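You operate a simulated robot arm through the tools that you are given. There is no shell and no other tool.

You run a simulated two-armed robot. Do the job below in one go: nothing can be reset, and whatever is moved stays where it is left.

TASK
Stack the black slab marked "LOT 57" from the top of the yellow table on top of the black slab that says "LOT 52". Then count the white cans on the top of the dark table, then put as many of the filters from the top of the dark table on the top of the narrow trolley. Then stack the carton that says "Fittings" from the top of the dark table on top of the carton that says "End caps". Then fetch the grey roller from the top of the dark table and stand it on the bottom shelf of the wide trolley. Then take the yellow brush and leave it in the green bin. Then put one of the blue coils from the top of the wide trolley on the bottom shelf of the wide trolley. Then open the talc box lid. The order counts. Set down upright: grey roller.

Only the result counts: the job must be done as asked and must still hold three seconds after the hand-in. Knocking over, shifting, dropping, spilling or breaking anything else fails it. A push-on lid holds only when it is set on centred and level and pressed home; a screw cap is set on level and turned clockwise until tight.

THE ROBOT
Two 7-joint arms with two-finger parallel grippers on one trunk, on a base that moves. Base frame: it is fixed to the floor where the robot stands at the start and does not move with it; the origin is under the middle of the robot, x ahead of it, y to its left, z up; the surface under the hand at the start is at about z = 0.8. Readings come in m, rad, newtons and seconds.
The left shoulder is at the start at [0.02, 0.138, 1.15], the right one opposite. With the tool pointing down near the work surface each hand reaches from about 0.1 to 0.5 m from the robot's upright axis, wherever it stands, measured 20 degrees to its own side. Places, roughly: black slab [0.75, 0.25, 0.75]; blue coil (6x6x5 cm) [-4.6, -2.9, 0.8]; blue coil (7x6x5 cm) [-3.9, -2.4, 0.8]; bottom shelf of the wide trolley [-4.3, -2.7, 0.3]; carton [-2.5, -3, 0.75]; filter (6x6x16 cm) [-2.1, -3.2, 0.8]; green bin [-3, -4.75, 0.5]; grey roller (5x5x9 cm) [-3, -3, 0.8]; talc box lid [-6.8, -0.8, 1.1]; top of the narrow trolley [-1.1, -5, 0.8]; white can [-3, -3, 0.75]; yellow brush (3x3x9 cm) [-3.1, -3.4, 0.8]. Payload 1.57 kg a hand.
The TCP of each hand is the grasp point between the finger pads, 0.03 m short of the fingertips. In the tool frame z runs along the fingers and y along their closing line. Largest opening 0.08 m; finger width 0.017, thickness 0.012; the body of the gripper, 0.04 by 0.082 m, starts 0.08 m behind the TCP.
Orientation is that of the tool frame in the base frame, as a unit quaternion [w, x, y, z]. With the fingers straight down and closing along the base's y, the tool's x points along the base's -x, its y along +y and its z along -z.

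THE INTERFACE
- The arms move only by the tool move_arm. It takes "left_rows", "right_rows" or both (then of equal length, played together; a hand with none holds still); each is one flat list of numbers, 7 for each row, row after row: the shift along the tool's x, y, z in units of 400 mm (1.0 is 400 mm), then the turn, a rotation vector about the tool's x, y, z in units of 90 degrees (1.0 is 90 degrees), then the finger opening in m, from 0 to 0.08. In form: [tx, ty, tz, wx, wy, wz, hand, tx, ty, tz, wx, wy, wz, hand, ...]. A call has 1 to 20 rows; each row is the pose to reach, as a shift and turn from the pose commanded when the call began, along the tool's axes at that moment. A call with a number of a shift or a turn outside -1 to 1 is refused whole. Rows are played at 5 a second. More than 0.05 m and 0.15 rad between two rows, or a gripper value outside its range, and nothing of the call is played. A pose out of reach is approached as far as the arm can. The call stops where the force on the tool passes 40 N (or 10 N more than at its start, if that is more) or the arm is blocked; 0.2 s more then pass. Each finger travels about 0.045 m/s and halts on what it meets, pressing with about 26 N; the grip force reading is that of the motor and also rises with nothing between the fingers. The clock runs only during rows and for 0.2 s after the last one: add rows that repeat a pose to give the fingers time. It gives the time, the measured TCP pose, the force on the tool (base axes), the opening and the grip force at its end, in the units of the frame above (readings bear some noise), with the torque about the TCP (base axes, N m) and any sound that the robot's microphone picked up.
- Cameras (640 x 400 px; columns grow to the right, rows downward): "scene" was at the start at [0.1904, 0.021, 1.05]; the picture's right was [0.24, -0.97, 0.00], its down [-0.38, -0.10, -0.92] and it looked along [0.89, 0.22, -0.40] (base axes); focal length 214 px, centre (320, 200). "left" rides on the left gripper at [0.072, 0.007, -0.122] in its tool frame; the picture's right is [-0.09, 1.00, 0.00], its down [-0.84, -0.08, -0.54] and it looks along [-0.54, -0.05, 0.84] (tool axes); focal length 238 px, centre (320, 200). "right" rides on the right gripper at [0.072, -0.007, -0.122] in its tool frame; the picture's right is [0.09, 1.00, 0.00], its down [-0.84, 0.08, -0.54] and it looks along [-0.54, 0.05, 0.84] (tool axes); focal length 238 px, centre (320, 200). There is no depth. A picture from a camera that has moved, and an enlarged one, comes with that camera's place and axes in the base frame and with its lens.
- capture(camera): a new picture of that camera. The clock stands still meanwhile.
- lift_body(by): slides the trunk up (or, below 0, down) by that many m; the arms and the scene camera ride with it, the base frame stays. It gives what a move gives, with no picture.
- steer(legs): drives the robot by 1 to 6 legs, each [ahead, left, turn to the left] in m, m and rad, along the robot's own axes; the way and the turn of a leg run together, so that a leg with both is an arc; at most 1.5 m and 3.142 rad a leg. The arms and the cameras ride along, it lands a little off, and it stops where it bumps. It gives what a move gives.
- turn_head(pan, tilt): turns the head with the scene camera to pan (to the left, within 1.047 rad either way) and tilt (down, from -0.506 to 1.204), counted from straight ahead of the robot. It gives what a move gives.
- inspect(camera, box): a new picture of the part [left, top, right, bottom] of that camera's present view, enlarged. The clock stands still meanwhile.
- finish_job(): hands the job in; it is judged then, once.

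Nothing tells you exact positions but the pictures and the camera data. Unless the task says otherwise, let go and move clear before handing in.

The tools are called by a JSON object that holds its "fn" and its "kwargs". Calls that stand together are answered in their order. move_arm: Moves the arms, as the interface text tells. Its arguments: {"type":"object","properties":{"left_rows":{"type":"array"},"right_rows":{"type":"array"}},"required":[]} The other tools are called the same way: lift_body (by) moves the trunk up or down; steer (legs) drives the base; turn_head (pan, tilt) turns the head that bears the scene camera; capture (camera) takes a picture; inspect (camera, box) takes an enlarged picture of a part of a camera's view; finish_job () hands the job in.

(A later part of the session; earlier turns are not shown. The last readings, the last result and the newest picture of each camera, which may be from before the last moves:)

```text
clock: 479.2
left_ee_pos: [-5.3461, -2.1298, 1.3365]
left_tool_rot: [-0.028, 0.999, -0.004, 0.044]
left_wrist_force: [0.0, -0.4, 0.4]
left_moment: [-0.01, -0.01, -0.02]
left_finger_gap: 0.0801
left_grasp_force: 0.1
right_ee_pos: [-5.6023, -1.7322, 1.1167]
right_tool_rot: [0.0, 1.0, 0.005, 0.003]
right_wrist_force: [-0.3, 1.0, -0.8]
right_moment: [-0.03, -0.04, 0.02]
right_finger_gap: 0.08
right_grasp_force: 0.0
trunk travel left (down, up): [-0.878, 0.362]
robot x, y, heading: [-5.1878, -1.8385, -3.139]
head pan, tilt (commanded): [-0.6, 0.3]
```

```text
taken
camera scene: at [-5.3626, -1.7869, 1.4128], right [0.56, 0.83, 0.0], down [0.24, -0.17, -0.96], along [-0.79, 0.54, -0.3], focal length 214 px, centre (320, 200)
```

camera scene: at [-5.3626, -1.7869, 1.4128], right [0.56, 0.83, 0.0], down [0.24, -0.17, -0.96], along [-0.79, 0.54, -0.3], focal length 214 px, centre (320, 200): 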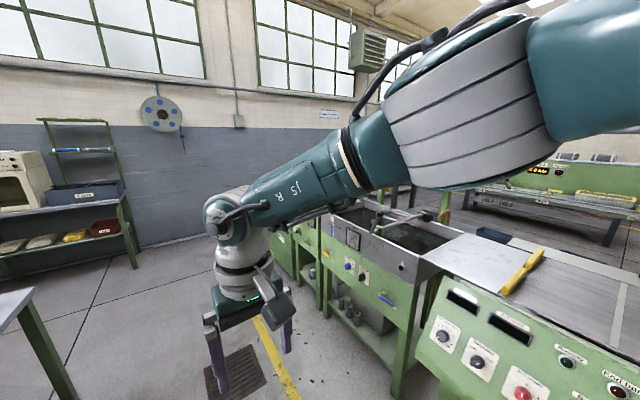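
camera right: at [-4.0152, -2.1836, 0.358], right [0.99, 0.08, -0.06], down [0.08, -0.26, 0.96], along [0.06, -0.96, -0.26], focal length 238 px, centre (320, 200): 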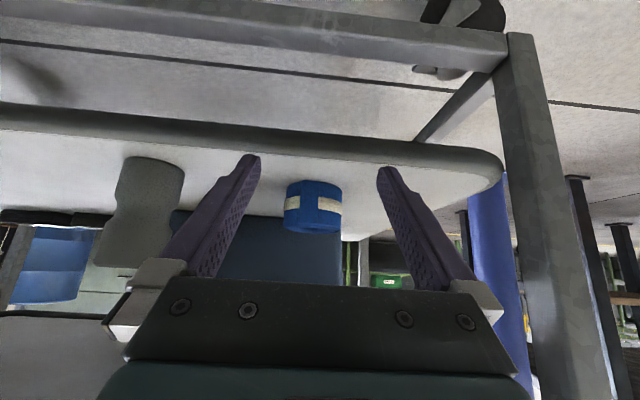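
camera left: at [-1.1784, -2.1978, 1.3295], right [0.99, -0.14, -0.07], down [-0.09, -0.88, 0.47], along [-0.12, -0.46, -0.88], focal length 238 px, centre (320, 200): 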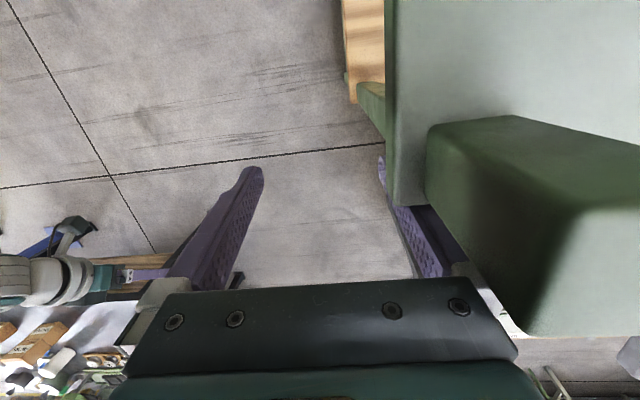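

{"fn": "steer", "kwargs": {"legs": [[0.7, 0.1, 0]]}}

{"fn": "turn_head", "kwargs": {"pan": -1.04, "tilt": 0.35}}

{"fn": "capture", "kwargs": {"camera": "scene"}}

{"fn": "turn_head", "kwargs": {"pan": -0.3, "tilt": 0.35}}

{"fn": "capture", "kwargs": {"camera": "scene"}}

```text
clock: 483.1
left_ee_pos: [-6.0567, -2.2326, 1.3351]
left_tool_rot: [-0.029, 0.999, -0.003, 0.044]
left_wrist_force: [0.4, -0.1, -0.2]
left_moment: [0.0, 0.01, -0.03]
left_finger_gap: 0.0801
left_grasp_force: 0.1
right_ee_pos: [-6.3145, -1.8366, 1.1151]
right_tool_rot: [0.0, 1.0, 0.007, 0.004]
right_wrist_force: [-0.6, 0.7, -0.3]
right_moment: [-0.01, -0.01, 0.01]
right_finger_gap: 0.08
right_grasp_force: 0.0
trunk travel left (down, up): [-0.878, 0.362]
robot x, y, heading: [-5.895, -1.9406, -3.138]
head pan, tilt (commanded): [-0.6, 0.3]
```

```text
clock: 484.0
left_ee_pos: [-6.0562, -2.2335, 1.3357]
left_tool_rot: [-0.028, 0.999, -0.002, 0.044]
left_wrist_force: [0.0, -0.2, -0.5]
left_moment: [0.0, 0.03, 0.02]
left_finger_gap: 0.08
left_grasp_force: 0.0
right_ee_pos: [-6.3147, -1.8358, 1.1156]
right_tool_rot: [0.0, 1.0, 0.006, 0.004]
right_wrist_force: [0.0, 0.2, -0.4]
right_moment: [-0.03, -0.01, 0.01]
right_finger_gap: 0.0798
right_grasp_force: 0.0
trunk travel left (down, up): [-0.878, 0.362]
robot x, y, heading: [-5.9011, -1.9421, -3.136]
head pan, tilt (commanded): [-1.04, 0.351]
```

```text
taken
camera scene: at [-6.0442, -1.8621, 1.4081], right [0.86, 0.51, 0.0], down [0.18, -0.3, -0.94], along [-0.48, 0.81, -0.34], focal length 214 px, centre (320, 200)
```

scene: 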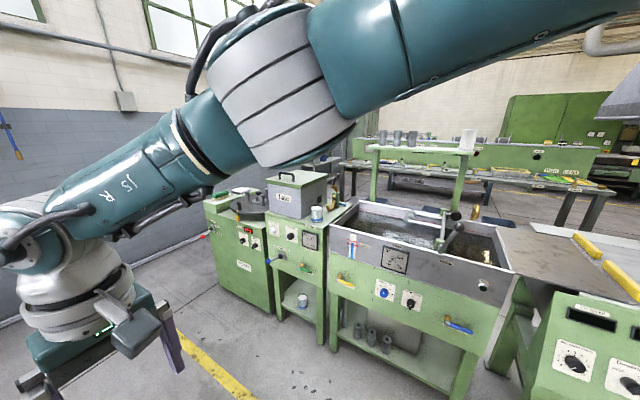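

```text
clock: 485.1
left_ee_pos: [-6.0556, -2.2339, 1.3345]
left_tool_rot: [-0.029, 0.999, -0.003, 0.044]
left_wrist_force: [0.3, -0.2, -0.2]
left_moment: [0.02, 0.01, 0.02]
left_finger_gap: 0.08
left_grasp_force: 0.0
right_ee_pos: [-6.3143, -1.8361, 1.1152]
right_tool_rot: [0.001, 1.0, 0.005, 0.003]
right_wrist_force: [0.2, -0.7, 0.1]
right_moment: [-0.01, 0.01, 0.0]
right_finger_gap: 0.0798
right_grasp_force: 0.0
trunk travel left (down, up): [-0.878, 0.362]
robot x, y, heading: [-5.8927, -1.9434, -3.139]
head pan, tilt (commanded): [-0.3, 0.351]
```

```text
taken
camera scene: at [-6.0857, -1.915, 1.4081], right [0.29, 0.96, 0.0], down [0.33, -0.1, -0.94], along [-0.9, 0.27, -0.34], focal length 214 px, centre (320, 200)
```

scene: 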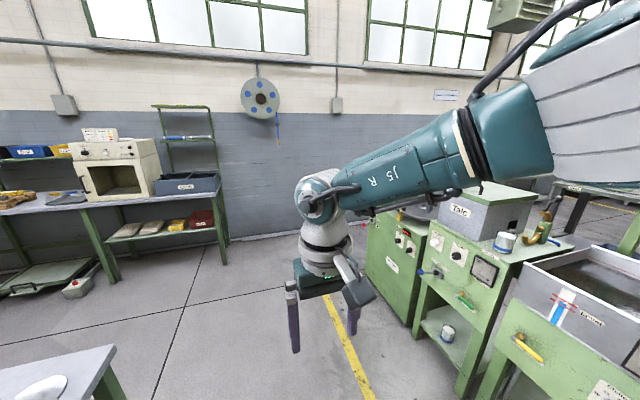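

I see the "Talc" box: a grey box with a green handled lid on a green cabinet at about (−6.75, −0.8). Let me zoom in.

{"fn": "turn_head", "kwargs": {"pan": -1.04, "tilt": 0.35}}

{"fn": "inspect", "kwargs": {"camera": "scene", "box": [235, 150, 355, 250]}}

```text
clock: 486.2
left_ee_pos: [-6.0576, -2.2329, 1.3357]
left_tool_rot: [-0.029, 0.999, -0.002, 0.045]
left_wrist_force: [0.7, 0.4, 0.1]
left_moment: [0.0, 0.05, -0.03]
left_finger_gap: 0.0797
left_grasp_force: 0.0
right_ee_pos: [-6.315, -1.837, 1.1156]
right_tool_rot: [0.001, 1.0, 0.006, 0.004]
right_wrist_force: [0.2, 0.3, -0.3]
right_moment: [0.0, 0.02, -0.03]
right_finger_gap: 0.08
right_grasp_force: 0.1
trunk travel left (down, up): [-0.878, 0.362]
robot x, y, heading: [-5.8996, -1.9377, -3.137]
head pan, tilt (commanded): [-1.04, 0.351]
```

```text
4.00 times, centred on (295, 200) of scene
camera zoom: at [-6.0442, -1.8621, 1.4081], right [0.86, 0.51, 0.0], down [0.18, -0.3, -0.94], along [-0.48, 0.81, -0.34], focal length 858 px, centre (420, 200)
```

zoom: 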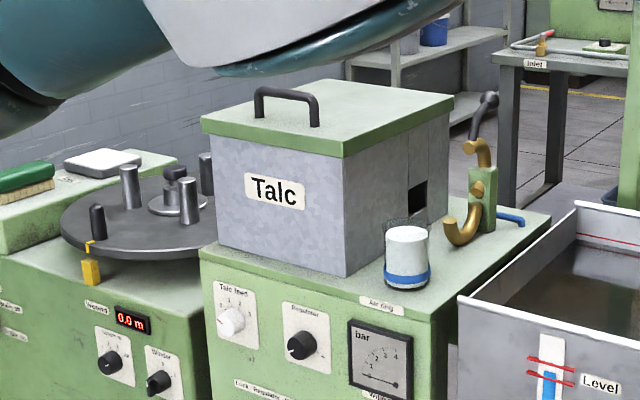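

The talc box has a green lid with a black U-handle near its front edge (likely hinged at the back). I'll move in front of it and face it.

{"fn": "steer", "kwargs": {"legs": [[0.9, -0.15, 0], [0, 0, -1.575]]}}

{"fn": "turn_head", "kwargs": {"pan": 0.0, "tilt": 0.4}}

{"fn": "capture", "kwargs": {"camera": "scene"}}

```text
clock: 494.8
left_ee_pos: [-7.0733, -1.6234, 1.3356]
left_tool_rot: [-0.012, -0.697, 0.715, -0.052]
left_wrist_force: [-0.5, -0.5, -0.2]
left_moment: [0.0, 0.02, 0.0]
left_finger_gap: 0.0799
left_grasp_force: 0.1
right_ee_pos: [-6.6726, -1.3732, 1.1161]
right_tool_rot: [-0.003, -0.705, 0.709, -0.002]
right_wrist_force: [1.2, 0.2, -0.5]
right_moment: [-0.05, 0.02, 0.0]
right_finger_gap: 0.0801
right_grasp_force: 0.1
trunk travel left (down, up): [-0.878, 0.362]
robot x, y, heading: [-6.7842, -1.7897, 1.559]
head pan, tilt (commanded): [-1.04, 0.351]
```

```text
clock: 496.1
left_ee_pos: [-7.0731, -1.6238, 1.3358]
left_tool_rot: [-0.012, -0.697, 0.715, -0.052]
left_wrist_force: [-0.2, 0.0, 0.3]
left_moment: [0.0, 0.03, 0.0]
left_finger_gap: 0.0798
left_grasp_force: 0.2
right_ee_pos: [-6.6717, -1.3739, 1.1159]
right_tool_rot: [-0.002, -0.705, 0.71, -0.003]
right_wrist_force: [0.2, 0.0, 0.9]
right_moment: [0.0, 0.0, 0.0]
right_finger_gap: 0.08
right_grasp_force: 0.1
trunk travel left (down, up): [-0.878, 0.362]
robot x, y, heading: [-6.7852, -1.7867, 1.558]
head pan, tilt (commanded): [0.0, 0.4]
```

```text
taken
camera scene: at [-6.7803, -1.597, 1.4036], right [1.0, -0.01, 0.0], down [-0.01, -0.39, -0.92], along [0.01, 0.92, -0.39], focal length 214 px, centre (320, 200)
```

scene: 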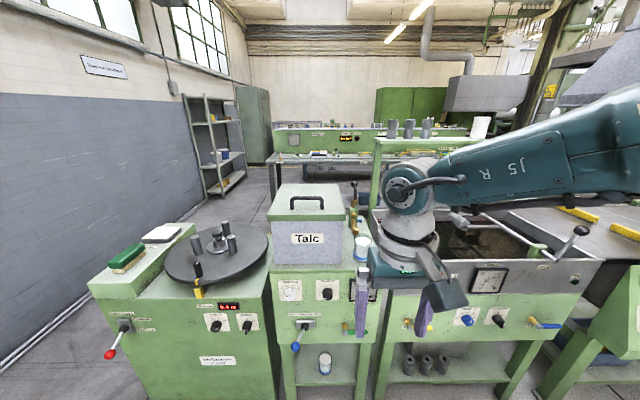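

{"fn": "inspect", "kwargs": {"camera": "scene", "box": [250, 165, 400, 285]}}

```text
3.33 times, centred on (325, 225) of scene
camera zoom: at [-6.7803, -1.597, 1.4036], right [1.0, -0.01, 0.0], down [-0.01, -0.39, -0.92], along [0.01, 0.92, -0.39], focal length 715 px, centre (303, 117)
```

zoom: 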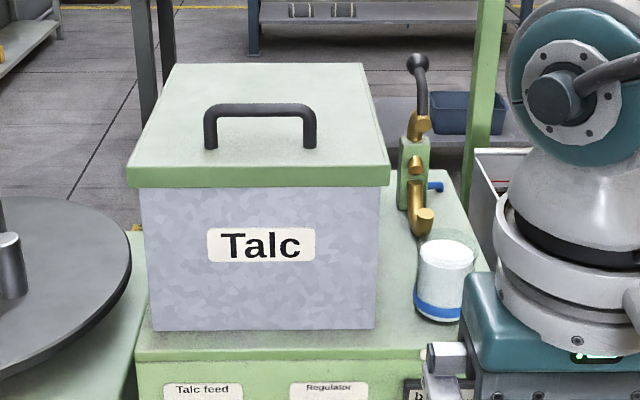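

The handle bar runs left–right at about (−6.814, −0.933, 1.126), ~11 cm wide, 4.5 cm behind the lid's front edge; lid ≈ 0.255 × 0.315 m. I'll retract the right hand and bring the left hand to a straight-down pose with fingers closing front-to-back.

{"fn": "move_arm", "kwargs": {"left_rows": [-0.076, -0.063, 0.065, 0, 0, 0, 0.08, -0.152, -0.126, 0.13, 0, 0, 0, 0.08, -0.229, -0.188, 0.196, 0, 0, 0, 0.08, -0.305, -0.251, 0.261, 0, 0, 0, 0.08, -0.381, -0.314, 0.326, 0, 0, 0, 0.08, -0.381, -0.314, 0.326, -0.0067, -0.0015, 0.09, 0.08, -0.381, -0.314, 0.326, -0.0134, -0.0031, 0.18, 0.08, -0.381, -0.314, 0.326, -0.0201, -0.0046, 0.27, 0.08, -0.381, -0.314, 0.326, -0.0269, -0.0062, 0.36, 0.08, -0.381, -0.314, 0.326, -0.0336, -0.0077, 0.45, 0.08, -0.381, -0.314, 0.326, -0.0403, -0.0093, 0.54, 0.08, -0.381, -0.314, 0.326, -0.047, -0.0108, 0.63, 0.08, -0.381, -0.314, 0.326, -0.0537, -0.0124, 0.72, 0.08, -0.381, -0.314, 0.326, -0.0604, -0.0139, 0.81, 0.08, -0.381, -0.314, 0.326, -0.0671, -0.0155, 0.9, 0.08, -0.381, -0.314, 0.326, -0.0733, -0.0169, 0.9826, 0.08, -0.381, -0.314, 0.326, -0.0733, -0.0169, 0.9826, 0.08]}}

{"fn": "move_arm", "kwargs": {"right_rows": [0.08, -0.04, -0.06, 0, 0, 0, 0.08, 0.16, -0.08, -0.12, 0, 0, 0, 0.08, 0.24, -0.12, -0.18, 0, 0, 0, 0.08, 0.32, -0.16, -0.24, 0, 0, 0, 0.08, 0.4, -0.2, -0.3, 0, 0, 0, 0.08, 0.4, -0.2, -0.3, 0, 0, 0, 0.08]}}

{"fn": "capture", "kwargs": {"camera": "scene"}}

```text
clock: 499.7
left_ee_pos: [-6.9359, -1.4864, 1.1991]
left_tool_rot: [0.0, -0.001, 1.0, 0.001]
left_wrist_force: [1.3, 0.5, 0.1]
left_moment: [0.03, 0.0, -0.01]
left_finger_gap: 0.0799
left_grasp_force: 0.1
right_ee_pos: [-6.6726, -1.3734, 1.1163]
right_tool_rot: [-0.002, -0.705, 0.71, -0.002]
right_wrist_force: [-0.6, 0.8, 0.5]
right_moment: [0.02, -0.01, 0.0]
right_finger_gap: 0.0799
right_grasp_force: 0.0
trunk travel left (down, up): [-0.878, 0.362]
robot x, y, heading: [-6.7872, -1.7876, 1.56]
head pan, tilt (commanded): [0.0, 0.4]
```

```text
clock: 501.1
left_ee_pos: [-6.9365, -1.4862, 1.1994]
left_tool_rot: [0.0, -0.001, 1.0, 0.0]
left_wrist_force: [0.4, 0.8, -0.1]
left_moment: [0.02, 0.01, 0.02]
left_finger_gap: 0.08
left_grasp_force: 0.1
right_ee_pos: [-6.5931, -1.5338, 1.2369]
right_tool_rot: [-0.001, -0.705, 0.709, -0.002]
right_wrist_force: [0.0, 0.0, 0.0]
right_moment: [0.01, -0.01, -0.01]
right_finger_gap: 0.0802
right_grasp_force: 0.0
trunk travel left (down, up): [-0.878, 0.362]
robot x, y, heading: [-6.7851, -1.7901, 1.557]
head pan, tilt (commanded): [0.0, 0.4]
```

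```text
taken
camera scene: at [-6.7803, -1.597, 1.4036], right [1.0, -0.01, 0.0], down [-0.01, -0.39, -0.92], along [0.01, 0.92, -0.39], focal length 214 px, centre (320, 200)
```

scene: 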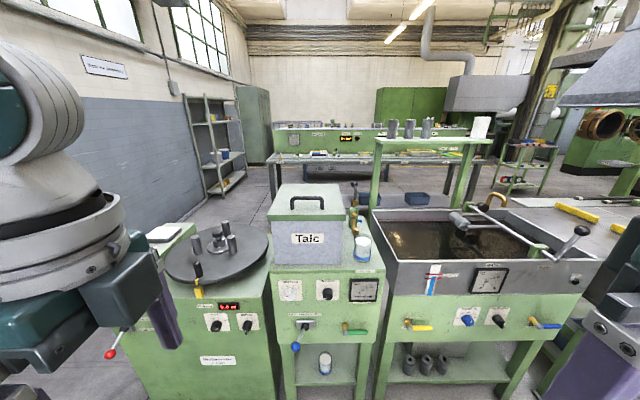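

Both hands are set. I'll move in and over so the left hand is in line with the handle, still short of it.

{"fn": "steer", "kwargs": {"legs": [[0.4, -0.123, 0.012]]}}

{"fn": "capture", "kwargs": {"camera": "left"}}

{"fn": "turn_head", "kwargs": {"pan": 0.2, "tilt": 0.6}}

{"fn": "capture", "kwargs": {"camera": "scene"}}

```text
clock: 503.6
left_ee_pos: [-6.8149, -1.0994, 1.1989]
left_tool_rot: [0.0, -0.009, 1.0, 0.001]
left_wrist_force: [-0.3, -0.4, 0.5]
left_moment: [0.03, 0.0, -0.03]
left_finger_gap: 0.08
left_grasp_force: 0.2
right_ee_pos: [-6.4707, -1.1417, 1.2366]
right_tool_rot: [0.003, 0.71, -0.704, 0.002]
right_wrist_force: [-0.3, -0.1, -0.7]
right_moment: [-0.02, 0.03, -0.03]
right_finger_gap: 0.0802
right_grasp_force: 0.0
trunk travel left (down, up): [-0.878, 0.362]
robot x, y, heading: [-6.659, -1.3992, 1.572]
head pan, tilt (commanded): [0.0, 0.4]
```

```text
taken
camera left: at [-6.8877, -1.0942, 1.3205], right [0.07, 1.0, 0.0], down [0.84, -0.06, 0.54], along [0.54, -0.04, -0.84], focal length 238 px, centre (320, 200)
```

left: 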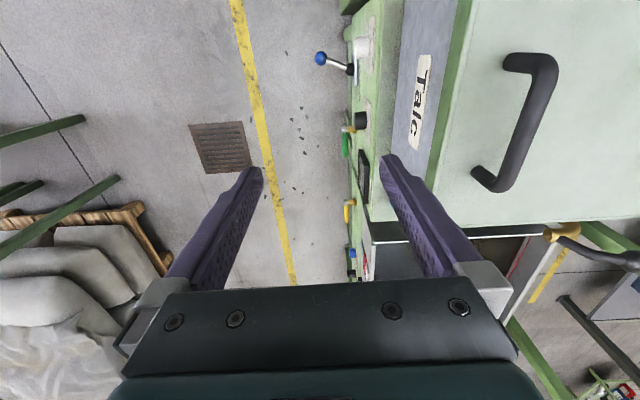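

```text
clock: 504.3
left_ee_pos: [-6.8147, -1.0988, 1.1999]
left_tool_rot: [0.0, -0.009, 1.0, 0.0]
left_wrist_force: [-0.8, 0.1, 0.1]
left_moment: [0.03, 0.0, 0.01]
left_finger_gap: 0.0803
left_grasp_force: 0.0
right_ee_pos: [-6.4715, -1.1419, 1.2368]
right_tool_rot: [0.003, 0.71, -0.704, 0.003]
right_wrist_force: [-0.7, 0.2, 0.5]
right_moment: [0.0, 0.0, -0.01]
right_finger_gap: 0.08
right_grasp_force: 0.1
trunk travel left (down, up): [-0.878, 0.362]
robot x, y, heading: [-6.6601, -1.3968, 1.57]
head pan, tilt (commanded): [0.201, 0.6]
```

```text
taken
camera scene: at [-6.6749, -1.213, 1.3854], right [0.98, 0.2, 0.0], down [0.11, -0.55, -0.83], along [-0.17, 0.81, -0.56], focal length 214 px, centre (320, 200)
```

scene: 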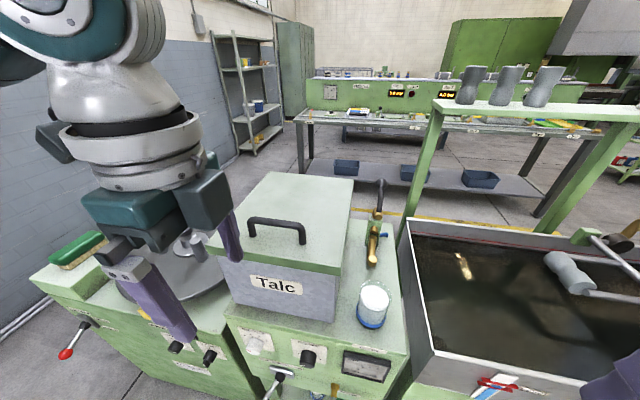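

Handle bar confirmed at (−6.813, −0.931, 1.126). I'll raise the trunk a bit for headroom, shorten the arm 3 cm, and drive forward so the hand is right above the bar.

{"fn": "lift_body", "kwargs": {"by": 0.07}}

{"fn": "move_arm", "kwargs": {"left_rows": [0, -0.04, 0, 0, 0, 0, 0.08, -0.003, -0.08, 0, 0, 0, -0.011, 0.08, -0.003, -0.08, 0, 0, 0, -0.011, 0.08]}}

{"fn": "steer", "kwargs": {"legs": [[0.2, 0, 0]]}}

{"fn": "capture", "kwargs": {"camera": "left"}}

{"fn": "capture", "kwargs": {"camera": "scene"}}

```text
clock: 505.4
left_ee_pos: [-6.8148, -1.0987, 1.269]
left_tool_rot: [0.0, -0.009, 1.0, 0.0]
left_wrist_force: [0.4, 0.0, 1.1]
left_moment: [0.03, -0.01, -0.02]
left_finger_gap: 0.08
left_grasp_force: 0.1
right_ee_pos: [-6.4714, -1.1425, 1.3063]
right_tool_rot: [0.003, 0.711, -0.704, 0.002]
right_wrist_force: [-1.0, 0.5, 0.7]
right_moment: [0.0, 0.0, 0.02]
right_finger_gap: 0.0799
right_grasp_force: 0.1
trunk travel left (down, up): [-0.948, 0.292]
robot x, y, heading: [-6.6532, -1.3996, 1.572]
head pan, tilt (commanded): [0.201, 0.6]
```

```text
clock: 506.2
left_ee_pos: [-6.8137, -1.1313, 1.2693]
left_tool_rot: [0.0, -0.018, 1.0, 0.002]
left_wrist_force: [-0.2, -0.4, -0.4]
left_moment: [-0.02, -0.02, 0.01]
left_finger_gap: 0.08
left_grasp_force: 0.1
right_ee_pos: [-6.472, -1.1422, 1.3073]
right_tool_rot: [0.003, 0.71, -0.704, 0.002]
right_wrist_force: [0.0, 0.8, -0.5]
right_moment: [-0.01, -0.01, 0.01]
right_finger_gap: 0.0804
right_grasp_force: 0.1
trunk travel left (down, up): [-0.948, 0.292]
robot x, y, heading: [-6.6585, -1.397, 1.568]
head pan, tilt (commanded): [0.201, 0.6]
```

```text
clock: 507.8
left_ee_pos: [-6.813, -0.9314, 1.268]
left_tool_rot: [0.001, -0.016, 1.0, 0.0]
left_wrist_force: [0.4, 0.7, 0.2]
left_moment: [0.06, 0.04, -0.02]
left_finger_gap: 0.0799
left_grasp_force: 0.0
right_ee_pos: [-6.4718, -0.9432, 1.3067]
right_tool_rot: [0.003, 0.709, -0.705, 0.003]
right_wrist_force: [-0.4, -0.7, -0.1]
right_moment: [-0.01, -0.03, -0.02]
right_finger_gap: 0.08
right_grasp_force: 0.1
trunk travel left (down, up): [-0.948, 0.292]
robot x, y, heading: [-6.6551, -1.1969, 1.567]
head pan, tilt (commanded): [0.201, 0.6]
```

```text
taken
camera left: at [-6.8862, -0.9276, 1.3896], right [0.06, 1.0, 0.0], down [0.84, -0.05, 0.54], along [0.54, -0.03, -0.84], focal length 238 px, centre (320, 200)
```

left: 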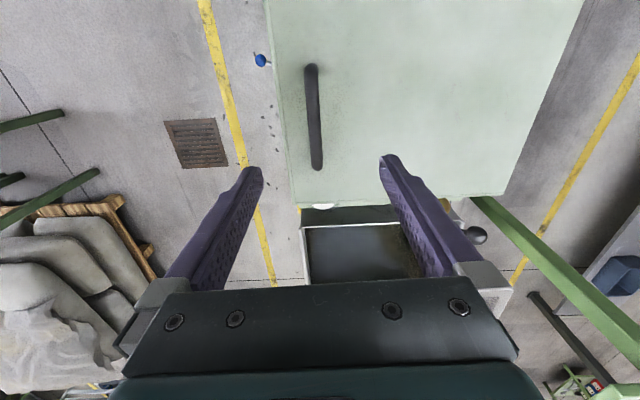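

```text
taken
camera scene: at [-6.6748, -1.0143, 1.4553], right [0.98, 0.2, 0.0], down [0.11, -0.55, -0.83], along [-0.16, 0.81, -0.56], focal length 214 px, centre (320, 200)
```

scene: 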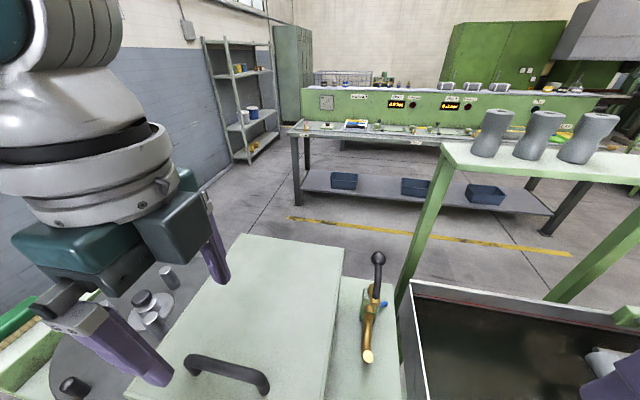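

The bar lies between the fingers; y needs a 6 mm correction. I'll descend to the bar and close.

{"fn": "move_arm", "kwargs": {"left_rows": [0.005, -0.015, 0.1, 0, 0, 0, 0.08, 0.005, -0.015, 0.2, 0, 0, 0, 0.08, 0.005, -0.015, 0.3, 0, 0, 0, 0.08, 0.005, -0.015, 0.345, 0, 0, 0, 0.08, 0.005, -0.015, 0.345, 0, 0, 0, 0.08]}}

{"fn": "capture", "kwargs": {"camera": "left"}}

{"fn": "turn_head", "kwargs": {"pan": 0.4, "tilt": 0.9}}

{"fn": "capture", "kwargs": {"camera": "scene"}}

```text
clock: 509.0
left_ee_pos: [-6.8154, -0.9367, 1.1285]
left_tool_rot: [0.0, -0.016, 1.0, 0.001]
left_wrist_force: [-0.4, 0.5, 0.3]
left_moment: [0.03, 0.01, -0.01]
left_finger_gap: 0.0797
left_grasp_force: 0.1
right_ee_pos: [-6.4713, -0.9433, 1.3067]
right_tool_rot: [0.002, 0.71, -0.705, 0.001]
right_wrist_force: [0.3, -0.3, -0.7]
right_moment: [0.0, 0.03, -0.01]
right_finger_gap: 0.0799
right_grasp_force: 0.0
trunk travel left (down, up): [-0.948, 0.292]
robot x, y, heading: [-6.6581, -1.2008, 1.569]
head pan, tilt (commanded): [0.201, 0.6]
```

```text
taken
camera left: at [-6.8887, -0.9321, 1.2508], right [0.06, 1.0, 0.0], down [0.84, -0.05, 0.54], along [0.54, -0.03, -0.84], focal length 238 px, centre (320, 200)
```

left: 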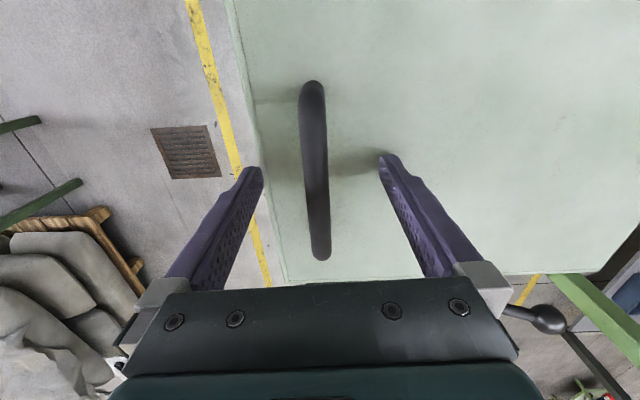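

```text
clock: 509.8
left_ee_pos: [-6.817, -0.9357, 1.1297]
left_tool_rot: [0.0, -0.017, 1.0, 0.001]
left_wrist_force: [0.5, -0.1, 0.5]
left_moment: [0.03, 0.01, 0.0]
left_finger_gap: 0.08
left_grasp_force: 0.0
right_ee_pos: [-6.4711, -0.9431, 1.3064]
right_tool_rot: [0.003, 0.71, -0.704, 0.003]
right_wrist_force: [-0.2, 0.7, -1.1]
right_moment: [0.01, 0.04, -0.03]
right_finger_gap: 0.0802
right_grasp_force: 0.1
trunk travel left (down, up): [-0.948, 0.292]
robot x, y, heading: [-6.6564, -1.1971, 1.572]
head pan, tilt (commanded): [0.4, 0.901]
```

```text
taken
camera scene: at [-6.6866, -1.0313, 1.4306], right [0.92, 0.39, 0.0], down [0.3, -0.72, -0.62], along [-0.24, 0.57, -0.78], focal length 214 px, centre (320, 200)
```

scene: 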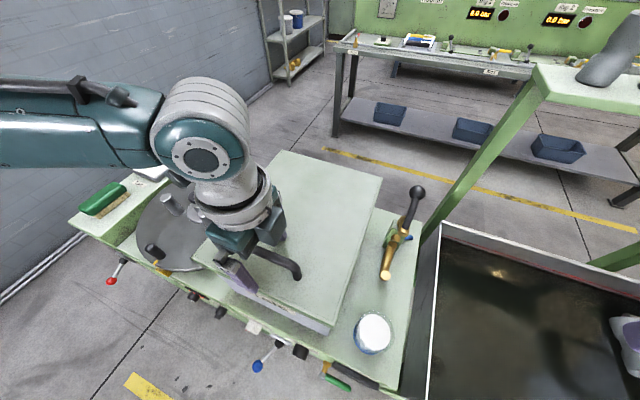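

The bar sits between the fingers. Closing on it.

{"fn": "move_arm", "kwargs": {"left_rows": [0, 0, 0, 0, 0, 0, 0.005, 0, 0, 0, 0, 0, 0, 0.005, 0, 0, 0, 0, 0, 0, 0.005, 0, 0, 0, 0, 0, 0, 0.005, 0, 0, 0, 0, 0, 0, 0.005, 0, 0, 0, 0, 0, 0, 0.005]}}

{"fn": "capture", "kwargs": {"camera": "left"}}

```text
clock: 511.2
left_ee_pos: [-6.8164, -0.9378, 1.1287]
left_tool_rot: [0.0, -0.017, 1.0, -0.002]
left_wrist_force: [0.7, -7.2, 3.4]
left_moment: [-0.01, -0.06, -0.54]
left_finger_gap: 0.0143
left_grasp_force: 30.7
right_ee_pos: [-6.4715, -0.9436, 1.3074]
right_tool_rot: [0.003, 0.71, -0.704, 0.003]
right_wrist_force: [0.2, -0.1, -0.3]
right_moment: [0.0, -0.01, -0.02]
right_finger_gap: 0.0797
right_grasp_force: 0.1
trunk travel left (down, up): [-0.948, 0.292]
robot x, y, heading: [-6.6559, -1.1986, 1.567]
head pan, tilt (commanded): [0.4, 0.901]
```

```text
taken
camera left: at [-6.8887, -0.933, 1.2508], right [0.06, 1.0, 0.0], down [0.84, -0.05, 0.54], along [0.54, -0.04, -0.84], focal length 238 px, centre (320, 200)
```

left: 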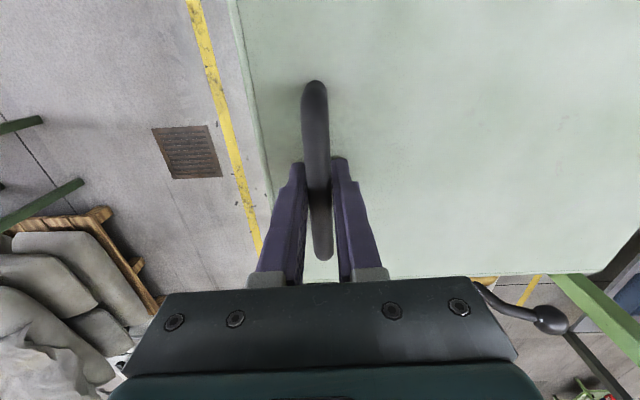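

The handle is gripped (14 mm). I'll lift gently along the first 10° of a rear-hinge arc and watch forces and picture.

{"fn": "move_arm", "kwargs": {"left_rows": [0, 0.005, -0.025, 0, 0, 0, 0.005, 0, 0.014, -0.06, 0, 0, 0, 0.005, -0.001, 0.023, -0.09, 0, 0, 0, 0.005, -0.001, 0.0325, -0.118, 0, 0, 0, 0.005, -0.001, 0.0325, -0.118, 0, 0, 0, 0.005]}}

{"fn": "capture", "kwargs": {"camera": "scene"}}

{"fn": "capture", "kwargs": {"camera": "left"}}

```text
clock: 512.4
left_ee_pos: [-6.8165, -0.9251, 1.1775]
left_tool_rot: [0.0, -0.016, 1.0, -0.001]
left_wrist_force: [-1.2, -4.2, -0.7]
left_moment: [0.01, -0.17, -0.51]
left_finger_gap: 0.0142
left_grasp_force: 30.0
right_ee_pos: [-6.4702, -0.9431, 1.3063]
right_tool_rot: [0.002, 0.71, -0.704, 0.002]
right_wrist_force: [0.1, -0.6, -0.2]
right_moment: [0.02, 0.0, -0.02]
right_finger_gap: 0.0799
right_grasp_force: 0.0
trunk travel left (down, up): [-0.948, 0.292]
robot x, y, heading: [-6.6606, -1.1998, 1.57]
head pan, tilt (commanded): [0.4, 0.901]
```

```text
taken
camera scene: at [-6.6866, -1.0317, 1.4305], right [0.92, 0.39, 0.0], down [0.31, -0.72, -0.62], along [-0.24, 0.57, -0.78], focal length 214 px, centre (320, 200)
```

scene: 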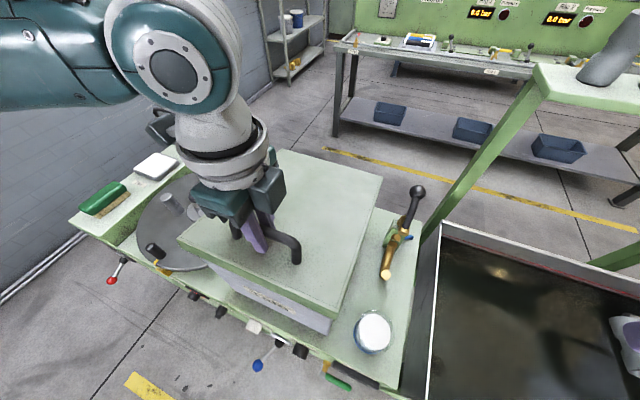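

```text
taken
camera left: at [-6.8887, -0.9213, 1.2991], right [0.06, 1.0, 0.0], down [0.84, -0.05, 0.54], along [0.54, -0.03, -0.84], focal length 238 px, centre (320, 200)
```

left: 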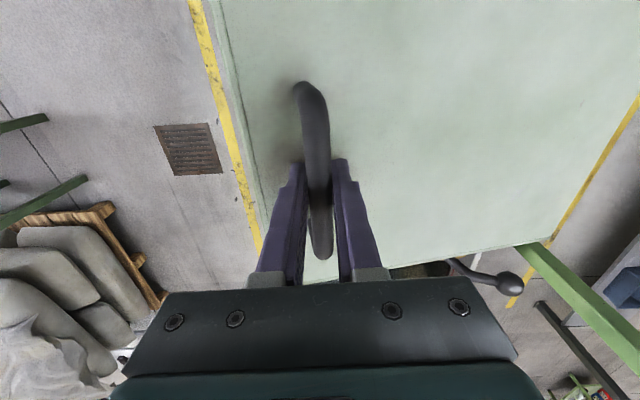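

The lid swings up about its rear hinge with almost no load, so the hinge holds by friction. I'll continue along the arc to about 40°.

{"fn": "move_arm", "kwargs": {"left_rows": [-0.001, 0.024, -0.057, 0, 0, 0, 0.005, -0.002, 0.0525, -0.111, 0, 0, 0, 0.005, -0.003, 0.086, -0.1625, 0, 0, 0, 0.005, -0.004, 0.1238, -0.211, 0, 0, 0, 0.005, -0.0056, 0.1655, -0.256, 0, 0, 0, 0.005, -0.007, 0.2113, -0.297, 0, 0, 0, 0.005, -0.007, 0.2113, -0.297, 0, 0, 0, 0.005]}}

{"fn": "capture", "kwargs": {"camera": "scene"}}

{"fn": "capture", "kwargs": {"camera": "left"}}

```text
clock: 513.4
left_ee_pos: [-6.8162, -0.8814, 1.2576]
left_tool_rot: [-0.001, -0.014, 1.0, -0.005]
left_wrist_force: [-3.5, -10.7, 7.0]
left_moment: [0.12, -0.04, -0.58]
left_finger_gap: 0.0141
left_grasp_force: 30.1
right_ee_pos: [-6.4725, -0.9441, 1.306]
right_tool_rot: [0.003, 0.71, -0.704, 0.003]
right_wrist_force: [0.0, -0.1, -0.1]
right_moment: [0.0, 0.01, 0.01]
right_finger_gap: 0.0799
right_grasp_force: 0.1
trunk travel left (down, up): [-0.948, 0.292]
robot x, y, heading: [-6.6577, -1.1964, 1.574]
head pan, tilt (commanded): [0.4, 0.901]
stopped in row 5 (left hand): the force on the tool passed its limit at 43 N (the readings are from after the stop); the commanded pose is now the measured one
```

```text
taken
camera scene: at [-6.687, -1.0324, 1.4303], right [0.92, 0.39, 0.0], down [0.31, -0.72, -0.62], along [-0.24, 0.57, -0.78], focal length 214 px, centre (320, 200)
```

scene: 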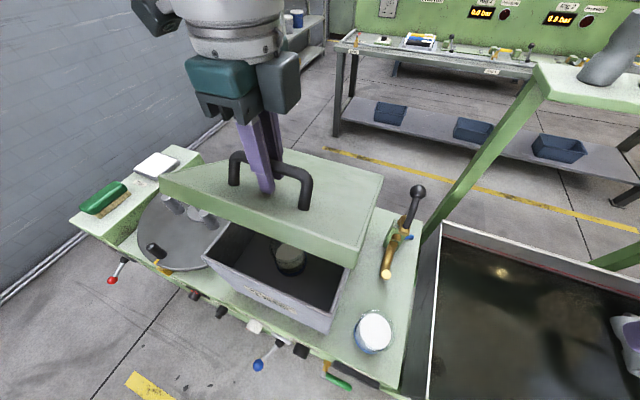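

```text
taken
camera left: at [-6.8885, -0.8757, 1.3797], right [0.06, 1.0, -0.01], down [0.84, -0.05, 0.54], along [0.54, -0.04, -0.84], focal length 238 px, centre (320, 200)
```

left: 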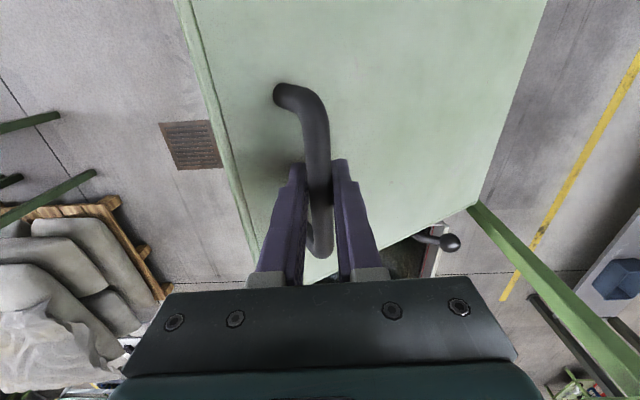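

The lid is up about 30°; the stop came from the fingertips touching the lid surface as it tilts. I'll ease the grip to see if the lid holds by itself, then re-grip a few millimetres higher.

{"fn": "move_arm", "kwargs": {"left_rows": [0, 0, 0, 0, 0, 0, 0.02, 0, 0, 0, 0, 0, 0, 0.03, 0, 0, 0, 0, 0, 0, 0.03]}}

{"fn": "capture", "kwargs": {"camera": "left"}}

{"fn": "capture", "kwargs": {"camera": "scene"}}

```text
clock: 514.2
left_ee_pos: [-6.8149, -0.8801, 1.2579]
left_tool_rot: [0.0, -0.015, 1.0, -0.003]
left_wrist_force: [-0.8, -2.0, -2.1]
left_moment: [-0.01, 0.01, -0.01]
left_finger_gap: 0.0317
left_grasp_force: 1.2
right_ee_pos: [-6.4709, -0.9446, 1.306]
right_tool_rot: [0.004, 0.711, -0.704, 0.003]
right_wrist_force: [0.5, 0.0, 0.3]
right_moment: [0.01, 0.01, -0.01]
right_finger_gap: 0.0801
right_grasp_force: 0.0
trunk travel left (down, up): [-0.948, 0.292]
robot x, y, heading: [-6.6543, -1.2022, 1.573]
head pan, tilt (commanded): [0.4, 0.901]
```

```text
taken
camera left: at [-6.8881, -0.8746, 1.38], right [0.06, 1.0, -0.01], down [0.84, -0.05, 0.54], along [0.54, -0.04, -0.84], focal length 238 px, centre (320, 200)
```

left: 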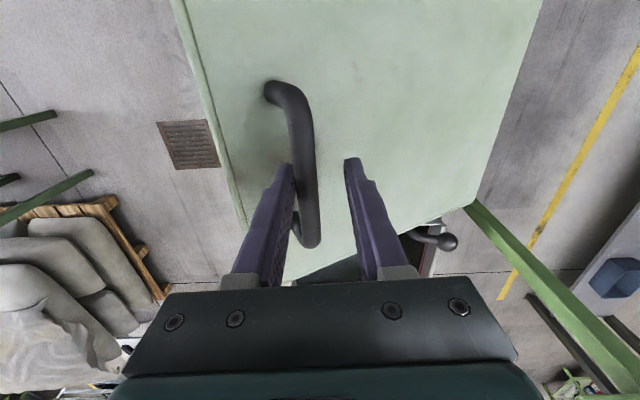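

```text
taken
camera scene: at [-6.6866, -1.0319, 1.4305], right [0.92, 0.39, 0.0], down [0.31, -0.72, -0.62], along [-0.24, 0.57, -0.78], focal length 214 px, centre (320, 200)
```

scene: 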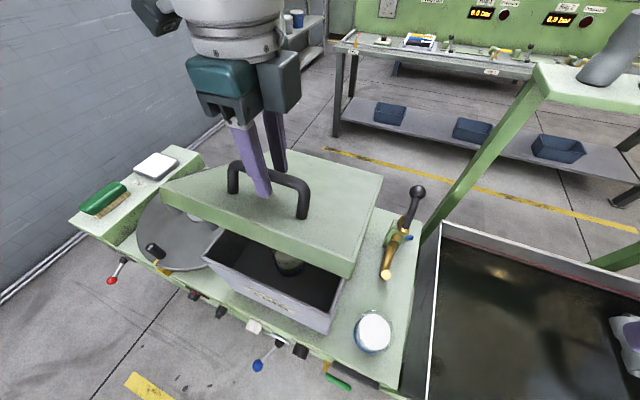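

The lid sagged slightly onto the front finger, so it needs to go past vertical to stay open. I'll shift the hand up 8 mm on the bar, re-grip, and continue in smaller arc steps watching the forces.

{"fn": "move_arm", "kwargs": {"left_rows": [0, 0, -0.02, 0, 0, 0, 0.03, 0, 0, -0.02, 0, 0, 0, 0.005, 0, 0, -0.02, 0, 0, 0, 0.005, 0, 0, -0.02, 0, 0, 0, 0.005]}}

{"fn": "capture", "kwargs": {"camera": "left"}}

```text
clock: 515.2
left_ee_pos: [-6.8149, -0.8796, 1.2669]
left_tool_rot: [0.0, -0.015, 1.0, -0.003]
left_wrist_force: [0.1, -11.5, 8.0]
left_moment: [-0.04, -0.04, -0.45]
left_finger_gap: 0.0139
left_grasp_force: 27.1
right_ee_pos: [-6.4705, -0.9447, 1.3059]
right_tool_rot: [0.003, 0.71, -0.704, 0.002]
right_wrist_force: [-0.4, -0.6, -0.6]
right_moment: [0.0, -0.01, 0.01]
right_finger_gap: 0.0799
right_grasp_force: 0.1
trunk travel left (down, up): [-0.948, 0.292]
robot x, y, heading: [-6.6603, -1.2007, 1.571]
head pan, tilt (commanded): [0.4, 0.901]
```

```text
taken
camera left: at [-6.8881, -0.8746, 1.3885], right [0.06, 1.0, -0.01], down [0.84, -0.05, 0.54], along [0.54, -0.04, -0.84], focal length 238 px, centre (320, 200)
```

left: 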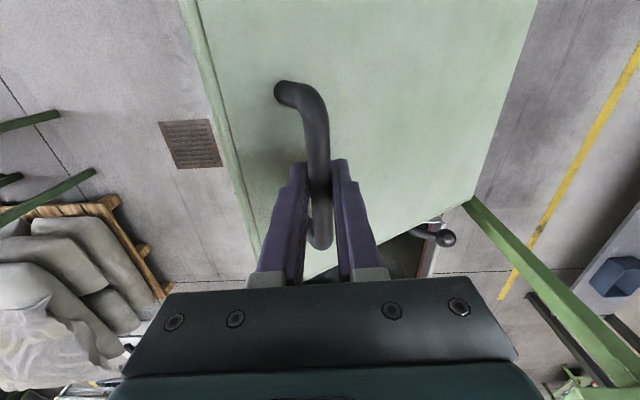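

{"fn": "move_arm", "kwargs": {"left_rows": [0, 0.01, -0.03, 0, 0, 0, 0.005, -0.001, 0.035, -0.055, 0, 0, 0, 0.005, -0.002, 0.065, -0.082, 0, 0, 0, 0.005, -0.003, 0.095, -0.106, 0, 0, 0, 0.005, -0.003, 0.095, -0.106, 0, 0, 0, 0.005]}}

{"fn": "capture", "kwargs": {"camera": "left"}}

```text
clock: 516.4
left_ee_pos: [-6.8154, -0.8414, 1.3076]
left_tool_rot: [-0.001, -0.016, 1.0, -0.002]
left_wrist_force: [-6.3, 17.9, -22.9]
left_moment: [0.06, -0.04, -0.54]
left_finger_gap: 0.0141
left_grasp_force: 30.5
right_ee_pos: [-6.471, -0.9427, 1.3065]
right_tool_rot: [0.003, 0.711, -0.703, 0.002]
right_wrist_force: [-0.1, 0.5, -0.4]
right_moment: [-0.03, 0.03, -0.02]
right_finger_gap: 0.08
right_grasp_force: 0.1
trunk travel left (down, up): [-0.948, 0.292]
robot x, y, heading: [-6.656, -1.1988, 1.571]
head pan, tilt (commanded): [0.4, 0.901]
```

```text
taken
camera left: at [-6.8878, -0.8363, 1.4299], right [0.06, 1.0, -0.01], down [0.84, -0.05, 0.54], along [0.54, -0.04, -0.84], focal length 238 px, centre (320, 200)
```

left: 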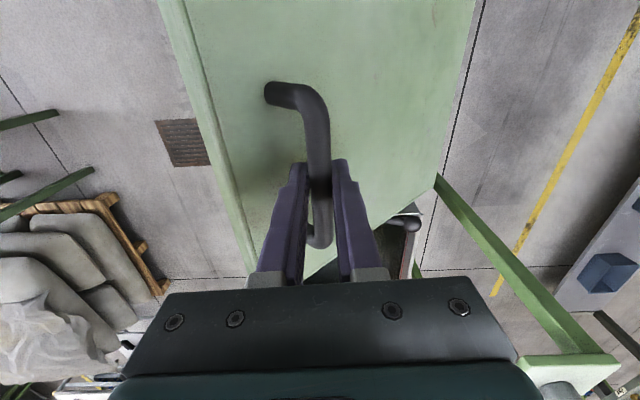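

{"fn": "capture", "kwargs": {"camera": "scene"}}

{"fn": "inspect", "kwargs": {"camera": "scene", "box": [120, 100, 420, 340]}}

```text
taken
camera scene: at [-6.6867, -1.0316, 1.4305], right [0.92, 0.39, 0.0], down [0.31, -0.72, -0.62], along [-0.24, 0.57, -0.78], focal length 214 px, centre (320, 200)
```

scene: 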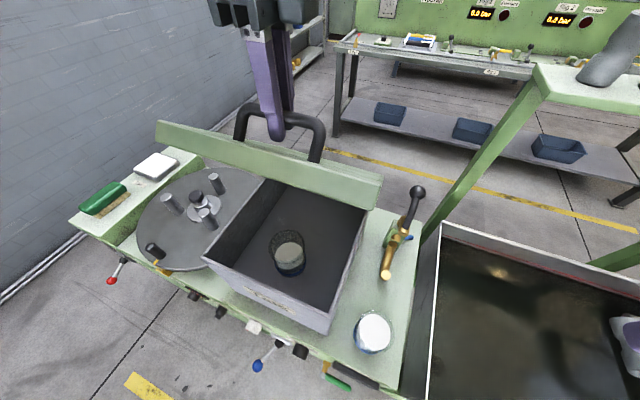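

```text
1.67 times, centred on (270, 220) of scene
camera zoom: at [-6.6867, -1.0316, 1.4305], right [0.92, 0.39, 0.0], down [0.31, -0.72, -0.62], along [-0.24, 0.57, -0.78], focal length 358 px, centre (403, 167)
```

zoom: 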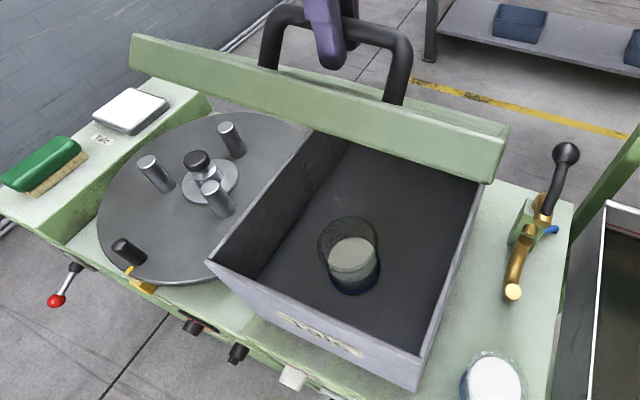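

The lid is at about 41° and tracking my hinge model. Next I'll follow the arc with slightly more forward motion, to about 58°.

{"fn": "move_arm", "kwargs": {"left_rows": [0, 0.02, -0.002, 0, 0, 0, 0.005, -0.001, 0.045, -0.018, 0, 0, 0, 0.005, -0.002, 0.078, -0.038, 0, 0, 0, 0.005, -0.003, 0.11, -0.057, 0, 0, 0, 0.005, -0.004, 0.145, -0.075, 0, 0, 0, 0.005, -0.006, 0.18, -0.091, 0, 0, 0, 0.005, -0.006, 0.18, -0.091, 0, 0, 0, 0.005]}}

{"fn": "capture", "kwargs": {"camera": "scene"}}

```text
clock: 518.0
left_ee_pos: [-6.8157, -0.769, 1.3442]
left_tool_rot: [0.0, -0.016, 1.0, -0.003]
left_wrist_force: [1.7, -1.1, 1.4]
left_moment: [0.08, -0.19, -0.56]
left_finger_gap: 0.0142
left_grasp_force: 31.1
right_ee_pos: [-6.4717, -0.9424, 1.3059]
right_tool_rot: [0.002, 0.71, -0.704, 0.003]
right_wrist_force: [0.6, -0.2, 0.3]
right_moment: [0.02, -0.04, 0.01]
right_finger_gap: 0.08
right_grasp_force: 0.0
trunk travel left (down, up): [-0.948, 0.292]
robot x, y, heading: [-6.6585, -1.2009, 1.566]
head pan, tilt (commanded): [0.4, 0.901]
```

```text
taken
camera scene: at [-6.6865, -1.0316, 1.4303], right [0.92, 0.39, 0.0], down [0.31, -0.72, -0.62], along [-0.24, 0.57, -0.78], focal length 214 px, centre (320, 200)
```

scene: 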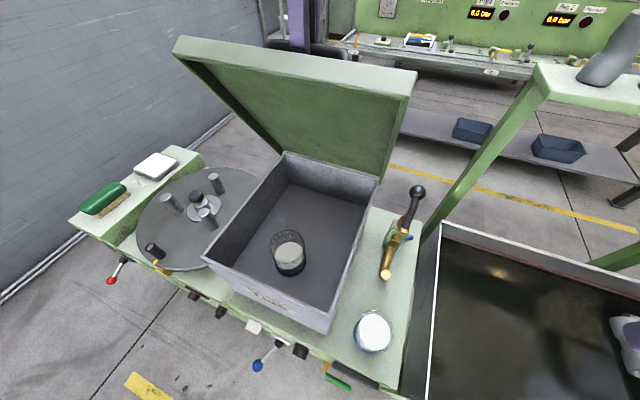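

Forces are near zero and the lid is at about 57°. I'll go on to about 67°, leaning the hand 15° so its wrist stays nearer to me.

{"fn": "move_arm", "kwargs": {"left_rows": [-0.001, 0.022, -0.009, -0.04, 0, 0, 0.005, -0.0015, 0.046, -0.017, -0.08, 0, 0, 0.005, -0.002, 0.07, -0.025, -0.12, 0, 0, 0.005, -0.003, 0.094, -0.032, -0.167, 0, 0, 0.005, -0.0035, 0.117, -0.037, -0.167, 0, 0, 0.005, -0.0035, 0.117, -0.037, -0.167, 0, 0, 0.005]}}

{"fn": "capture", "kwargs": {"camera": "scene"}}

{"fn": "capture", "kwargs": {"camera": "left"}}

```text
clock: 519.4
left_ee_pos: [-6.8147, -0.7207, 1.3587]
left_tool_rot: [-0.002, -0.015, 0.992, 0.128]
left_wrist_force: [0.5, 0.1, -2.7]
left_moment: [0.04, 0.49, -0.46]
left_finger_gap: 0.0141
left_grasp_force: 30.0
right_ee_pos: [-6.4708, -0.9439, 1.3067]
right_tool_rot: [0.002, 0.71, -0.704, 0.002]
right_wrist_force: [-0.6, -0.5, -0.4]
right_moment: [-0.02, 0.0, 0.0]
right_finger_gap: 0.0799
right_grasp_force: 0.0
trunk travel left (down, up): [-0.948, 0.292]
robot x, y, heading: [-6.6559, -1.1939, 1.569]
head pan, tilt (commanded): [0.4, 0.901]
```

```text
taken
camera scene: at [-6.6866, -1.0318, 1.4304], right [0.92, 0.39, 0.0], down [0.31, -0.72, -0.62], along [-0.24, 0.57, -0.78], focal length 214 px, centre (320, 200)
```

scene: 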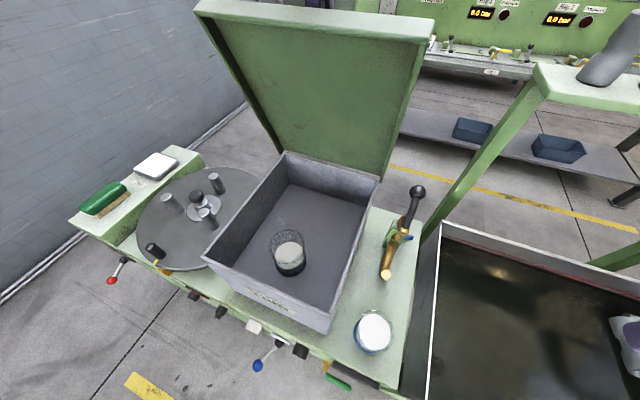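

```text
taken
camera left: at [-6.8869, -0.749, 1.4781], right [0.06, 0.97, 0.25], down [0.84, -0.19, 0.5], along [0.53, 0.18, -0.83], focal length 238 px, centre (320, 200)
```

left: 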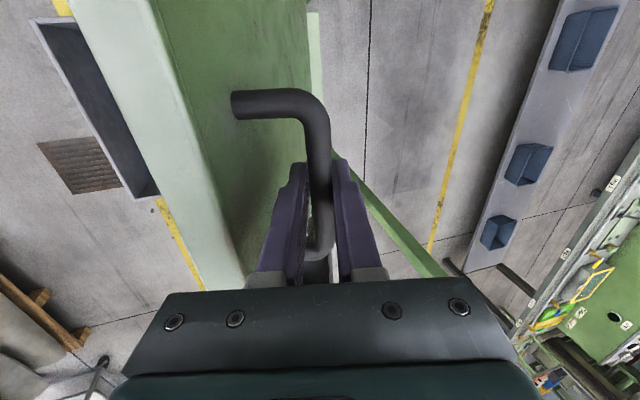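

Smooth. The lid is near 67°. Continuing toward 77°.

{"fn": "move_arm", "kwargs": {"left_rows": [-0.001, 0.03, 0.002, 0, 0, 0, 0.005, -0.0018, 0.061, 0.005, 0, 0, 0, 0.005, -0.0027, 0.091, 0.0095, 0, 0, 0, 0.005, -0.0036, 0.1216, 0.015, 0, 0, 0, 0.005, -0.0036, 0.1216, 0.015, 0, 0, 0, 0.005]}}

{"fn": "capture", "kwargs": {"camera": "scene"}}

```text
clock: 520.6
left_ee_pos: [-6.8148, -0.6728, 1.3648]
left_tool_rot: [-0.001, -0.015, 0.992, 0.127]
left_wrist_force: [1.5, 0.8, -8.4]
left_moment: [0.0, -0.24, -0.61]
left_finger_gap: 0.0141
left_grasp_force: 30.0
right_ee_pos: [-6.4714, -0.9439, 1.3066]
right_tool_rot: [0.003, 0.711, -0.704, 0.003]
right_wrist_force: [0.2, -0.5, -0.1]
right_moment: [0.01, 0.01, 0.0]
right_finger_gap: 0.08
right_grasp_force: 0.0
trunk travel left (down, up): [-0.948, 0.292]
robot x, y, heading: [-6.6567, -1.2009, 1.564]
head pan, tilt (commanded): [0.4, 0.901]
```

```text
taken
camera scene: at [-6.6865, -1.0322, 1.4303], right [0.92, 0.39, 0.0], down [0.31, -0.72, -0.62], along [-0.24, 0.57, -0.78], focal length 214 px, centre (320, 200)
```

scene: 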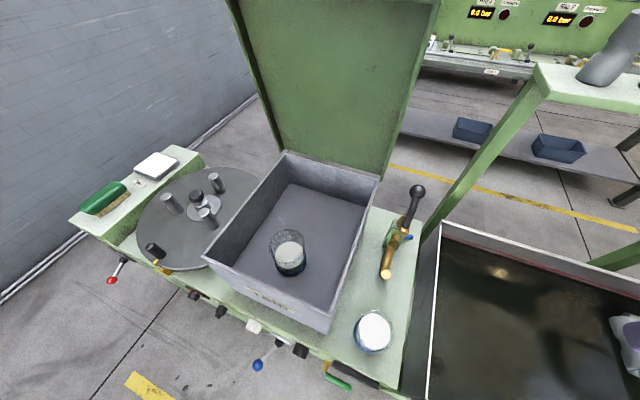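

{"fn": "move_arm", "kwargs": {"left_rows": [-0.001, 0.0343, 0.0142, 0, 0, 0, 0.005, -0.002, 0.0583, 0.0205, 0, 0, 0, 0.005, -0.003, 0.0931, 0.0322, 0, 0, 0, 0.005, -0.0037, 0.1162, 0.0409, 0, 0, 0, 0.005, -0.0037, 0.1162, 0.0409, 0, 0, 0, 0.005]}}

{"fn": "capture", "kwargs": {"camera": "scene"}}

{"fn": "capture", "kwargs": {"camera": "left"}}

```text
clock: 521.8
left_ee_pos: [-6.8152, -0.6657, 1.365]
left_tool_rot: [-0.001, -0.015, 0.992, 0.129]
left_wrist_force: [2.1, -0.2, 3.2]
left_moment: [-0.02, 0.05, -0.57]
left_finger_gap: 0.0139
left_grasp_force: 30.1
left hand out of reach, approached as far as the arm can: row 1, 2, 3, 4, 5
right_ee_pos: [-6.4712, -0.943, 1.3065]
right_tool_rot: [0.002, 0.71, -0.704, 0.003]
right_wrist_force: [0.5, -0.2, 0.2]
right_moment: [-0.01, -0.02, 0.0]
right_finger_gap: 0.0801
right_grasp_force: 0.0
trunk travel left (down, up): [-0.948, 0.292]
robot x, y, heading: [-6.6557, -1.201, 1.568]
head pan, tilt (commanded): [0.4, 0.901]
```

```text
taken
camera scene: at [-6.6865, -1.0316, 1.4307], right [0.92, 0.39, 0.0], down [0.31, -0.72, -0.62], along [-0.24, 0.57, -0.78], focal length 214 px, centre (320, 200)
```

scene: 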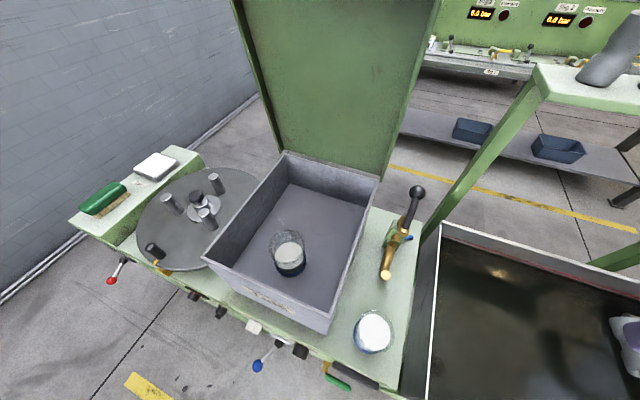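

```text
taken
camera left: at [-6.8871, -0.6925, 1.4849], right [0.06, 0.97, 0.25], down [0.84, -0.19, 0.51], along [0.54, 0.18, -0.82], focal length 238 px, centre (320, 200)
```

left: 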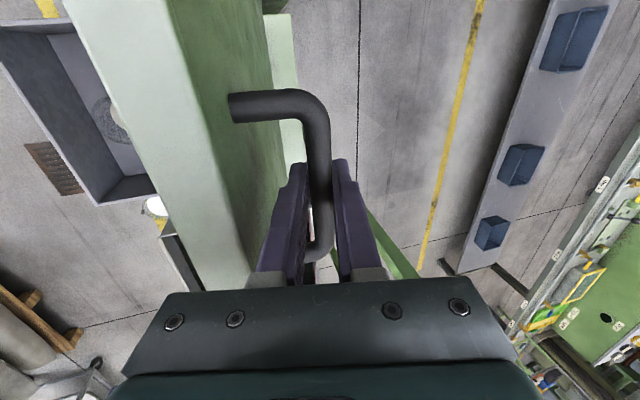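

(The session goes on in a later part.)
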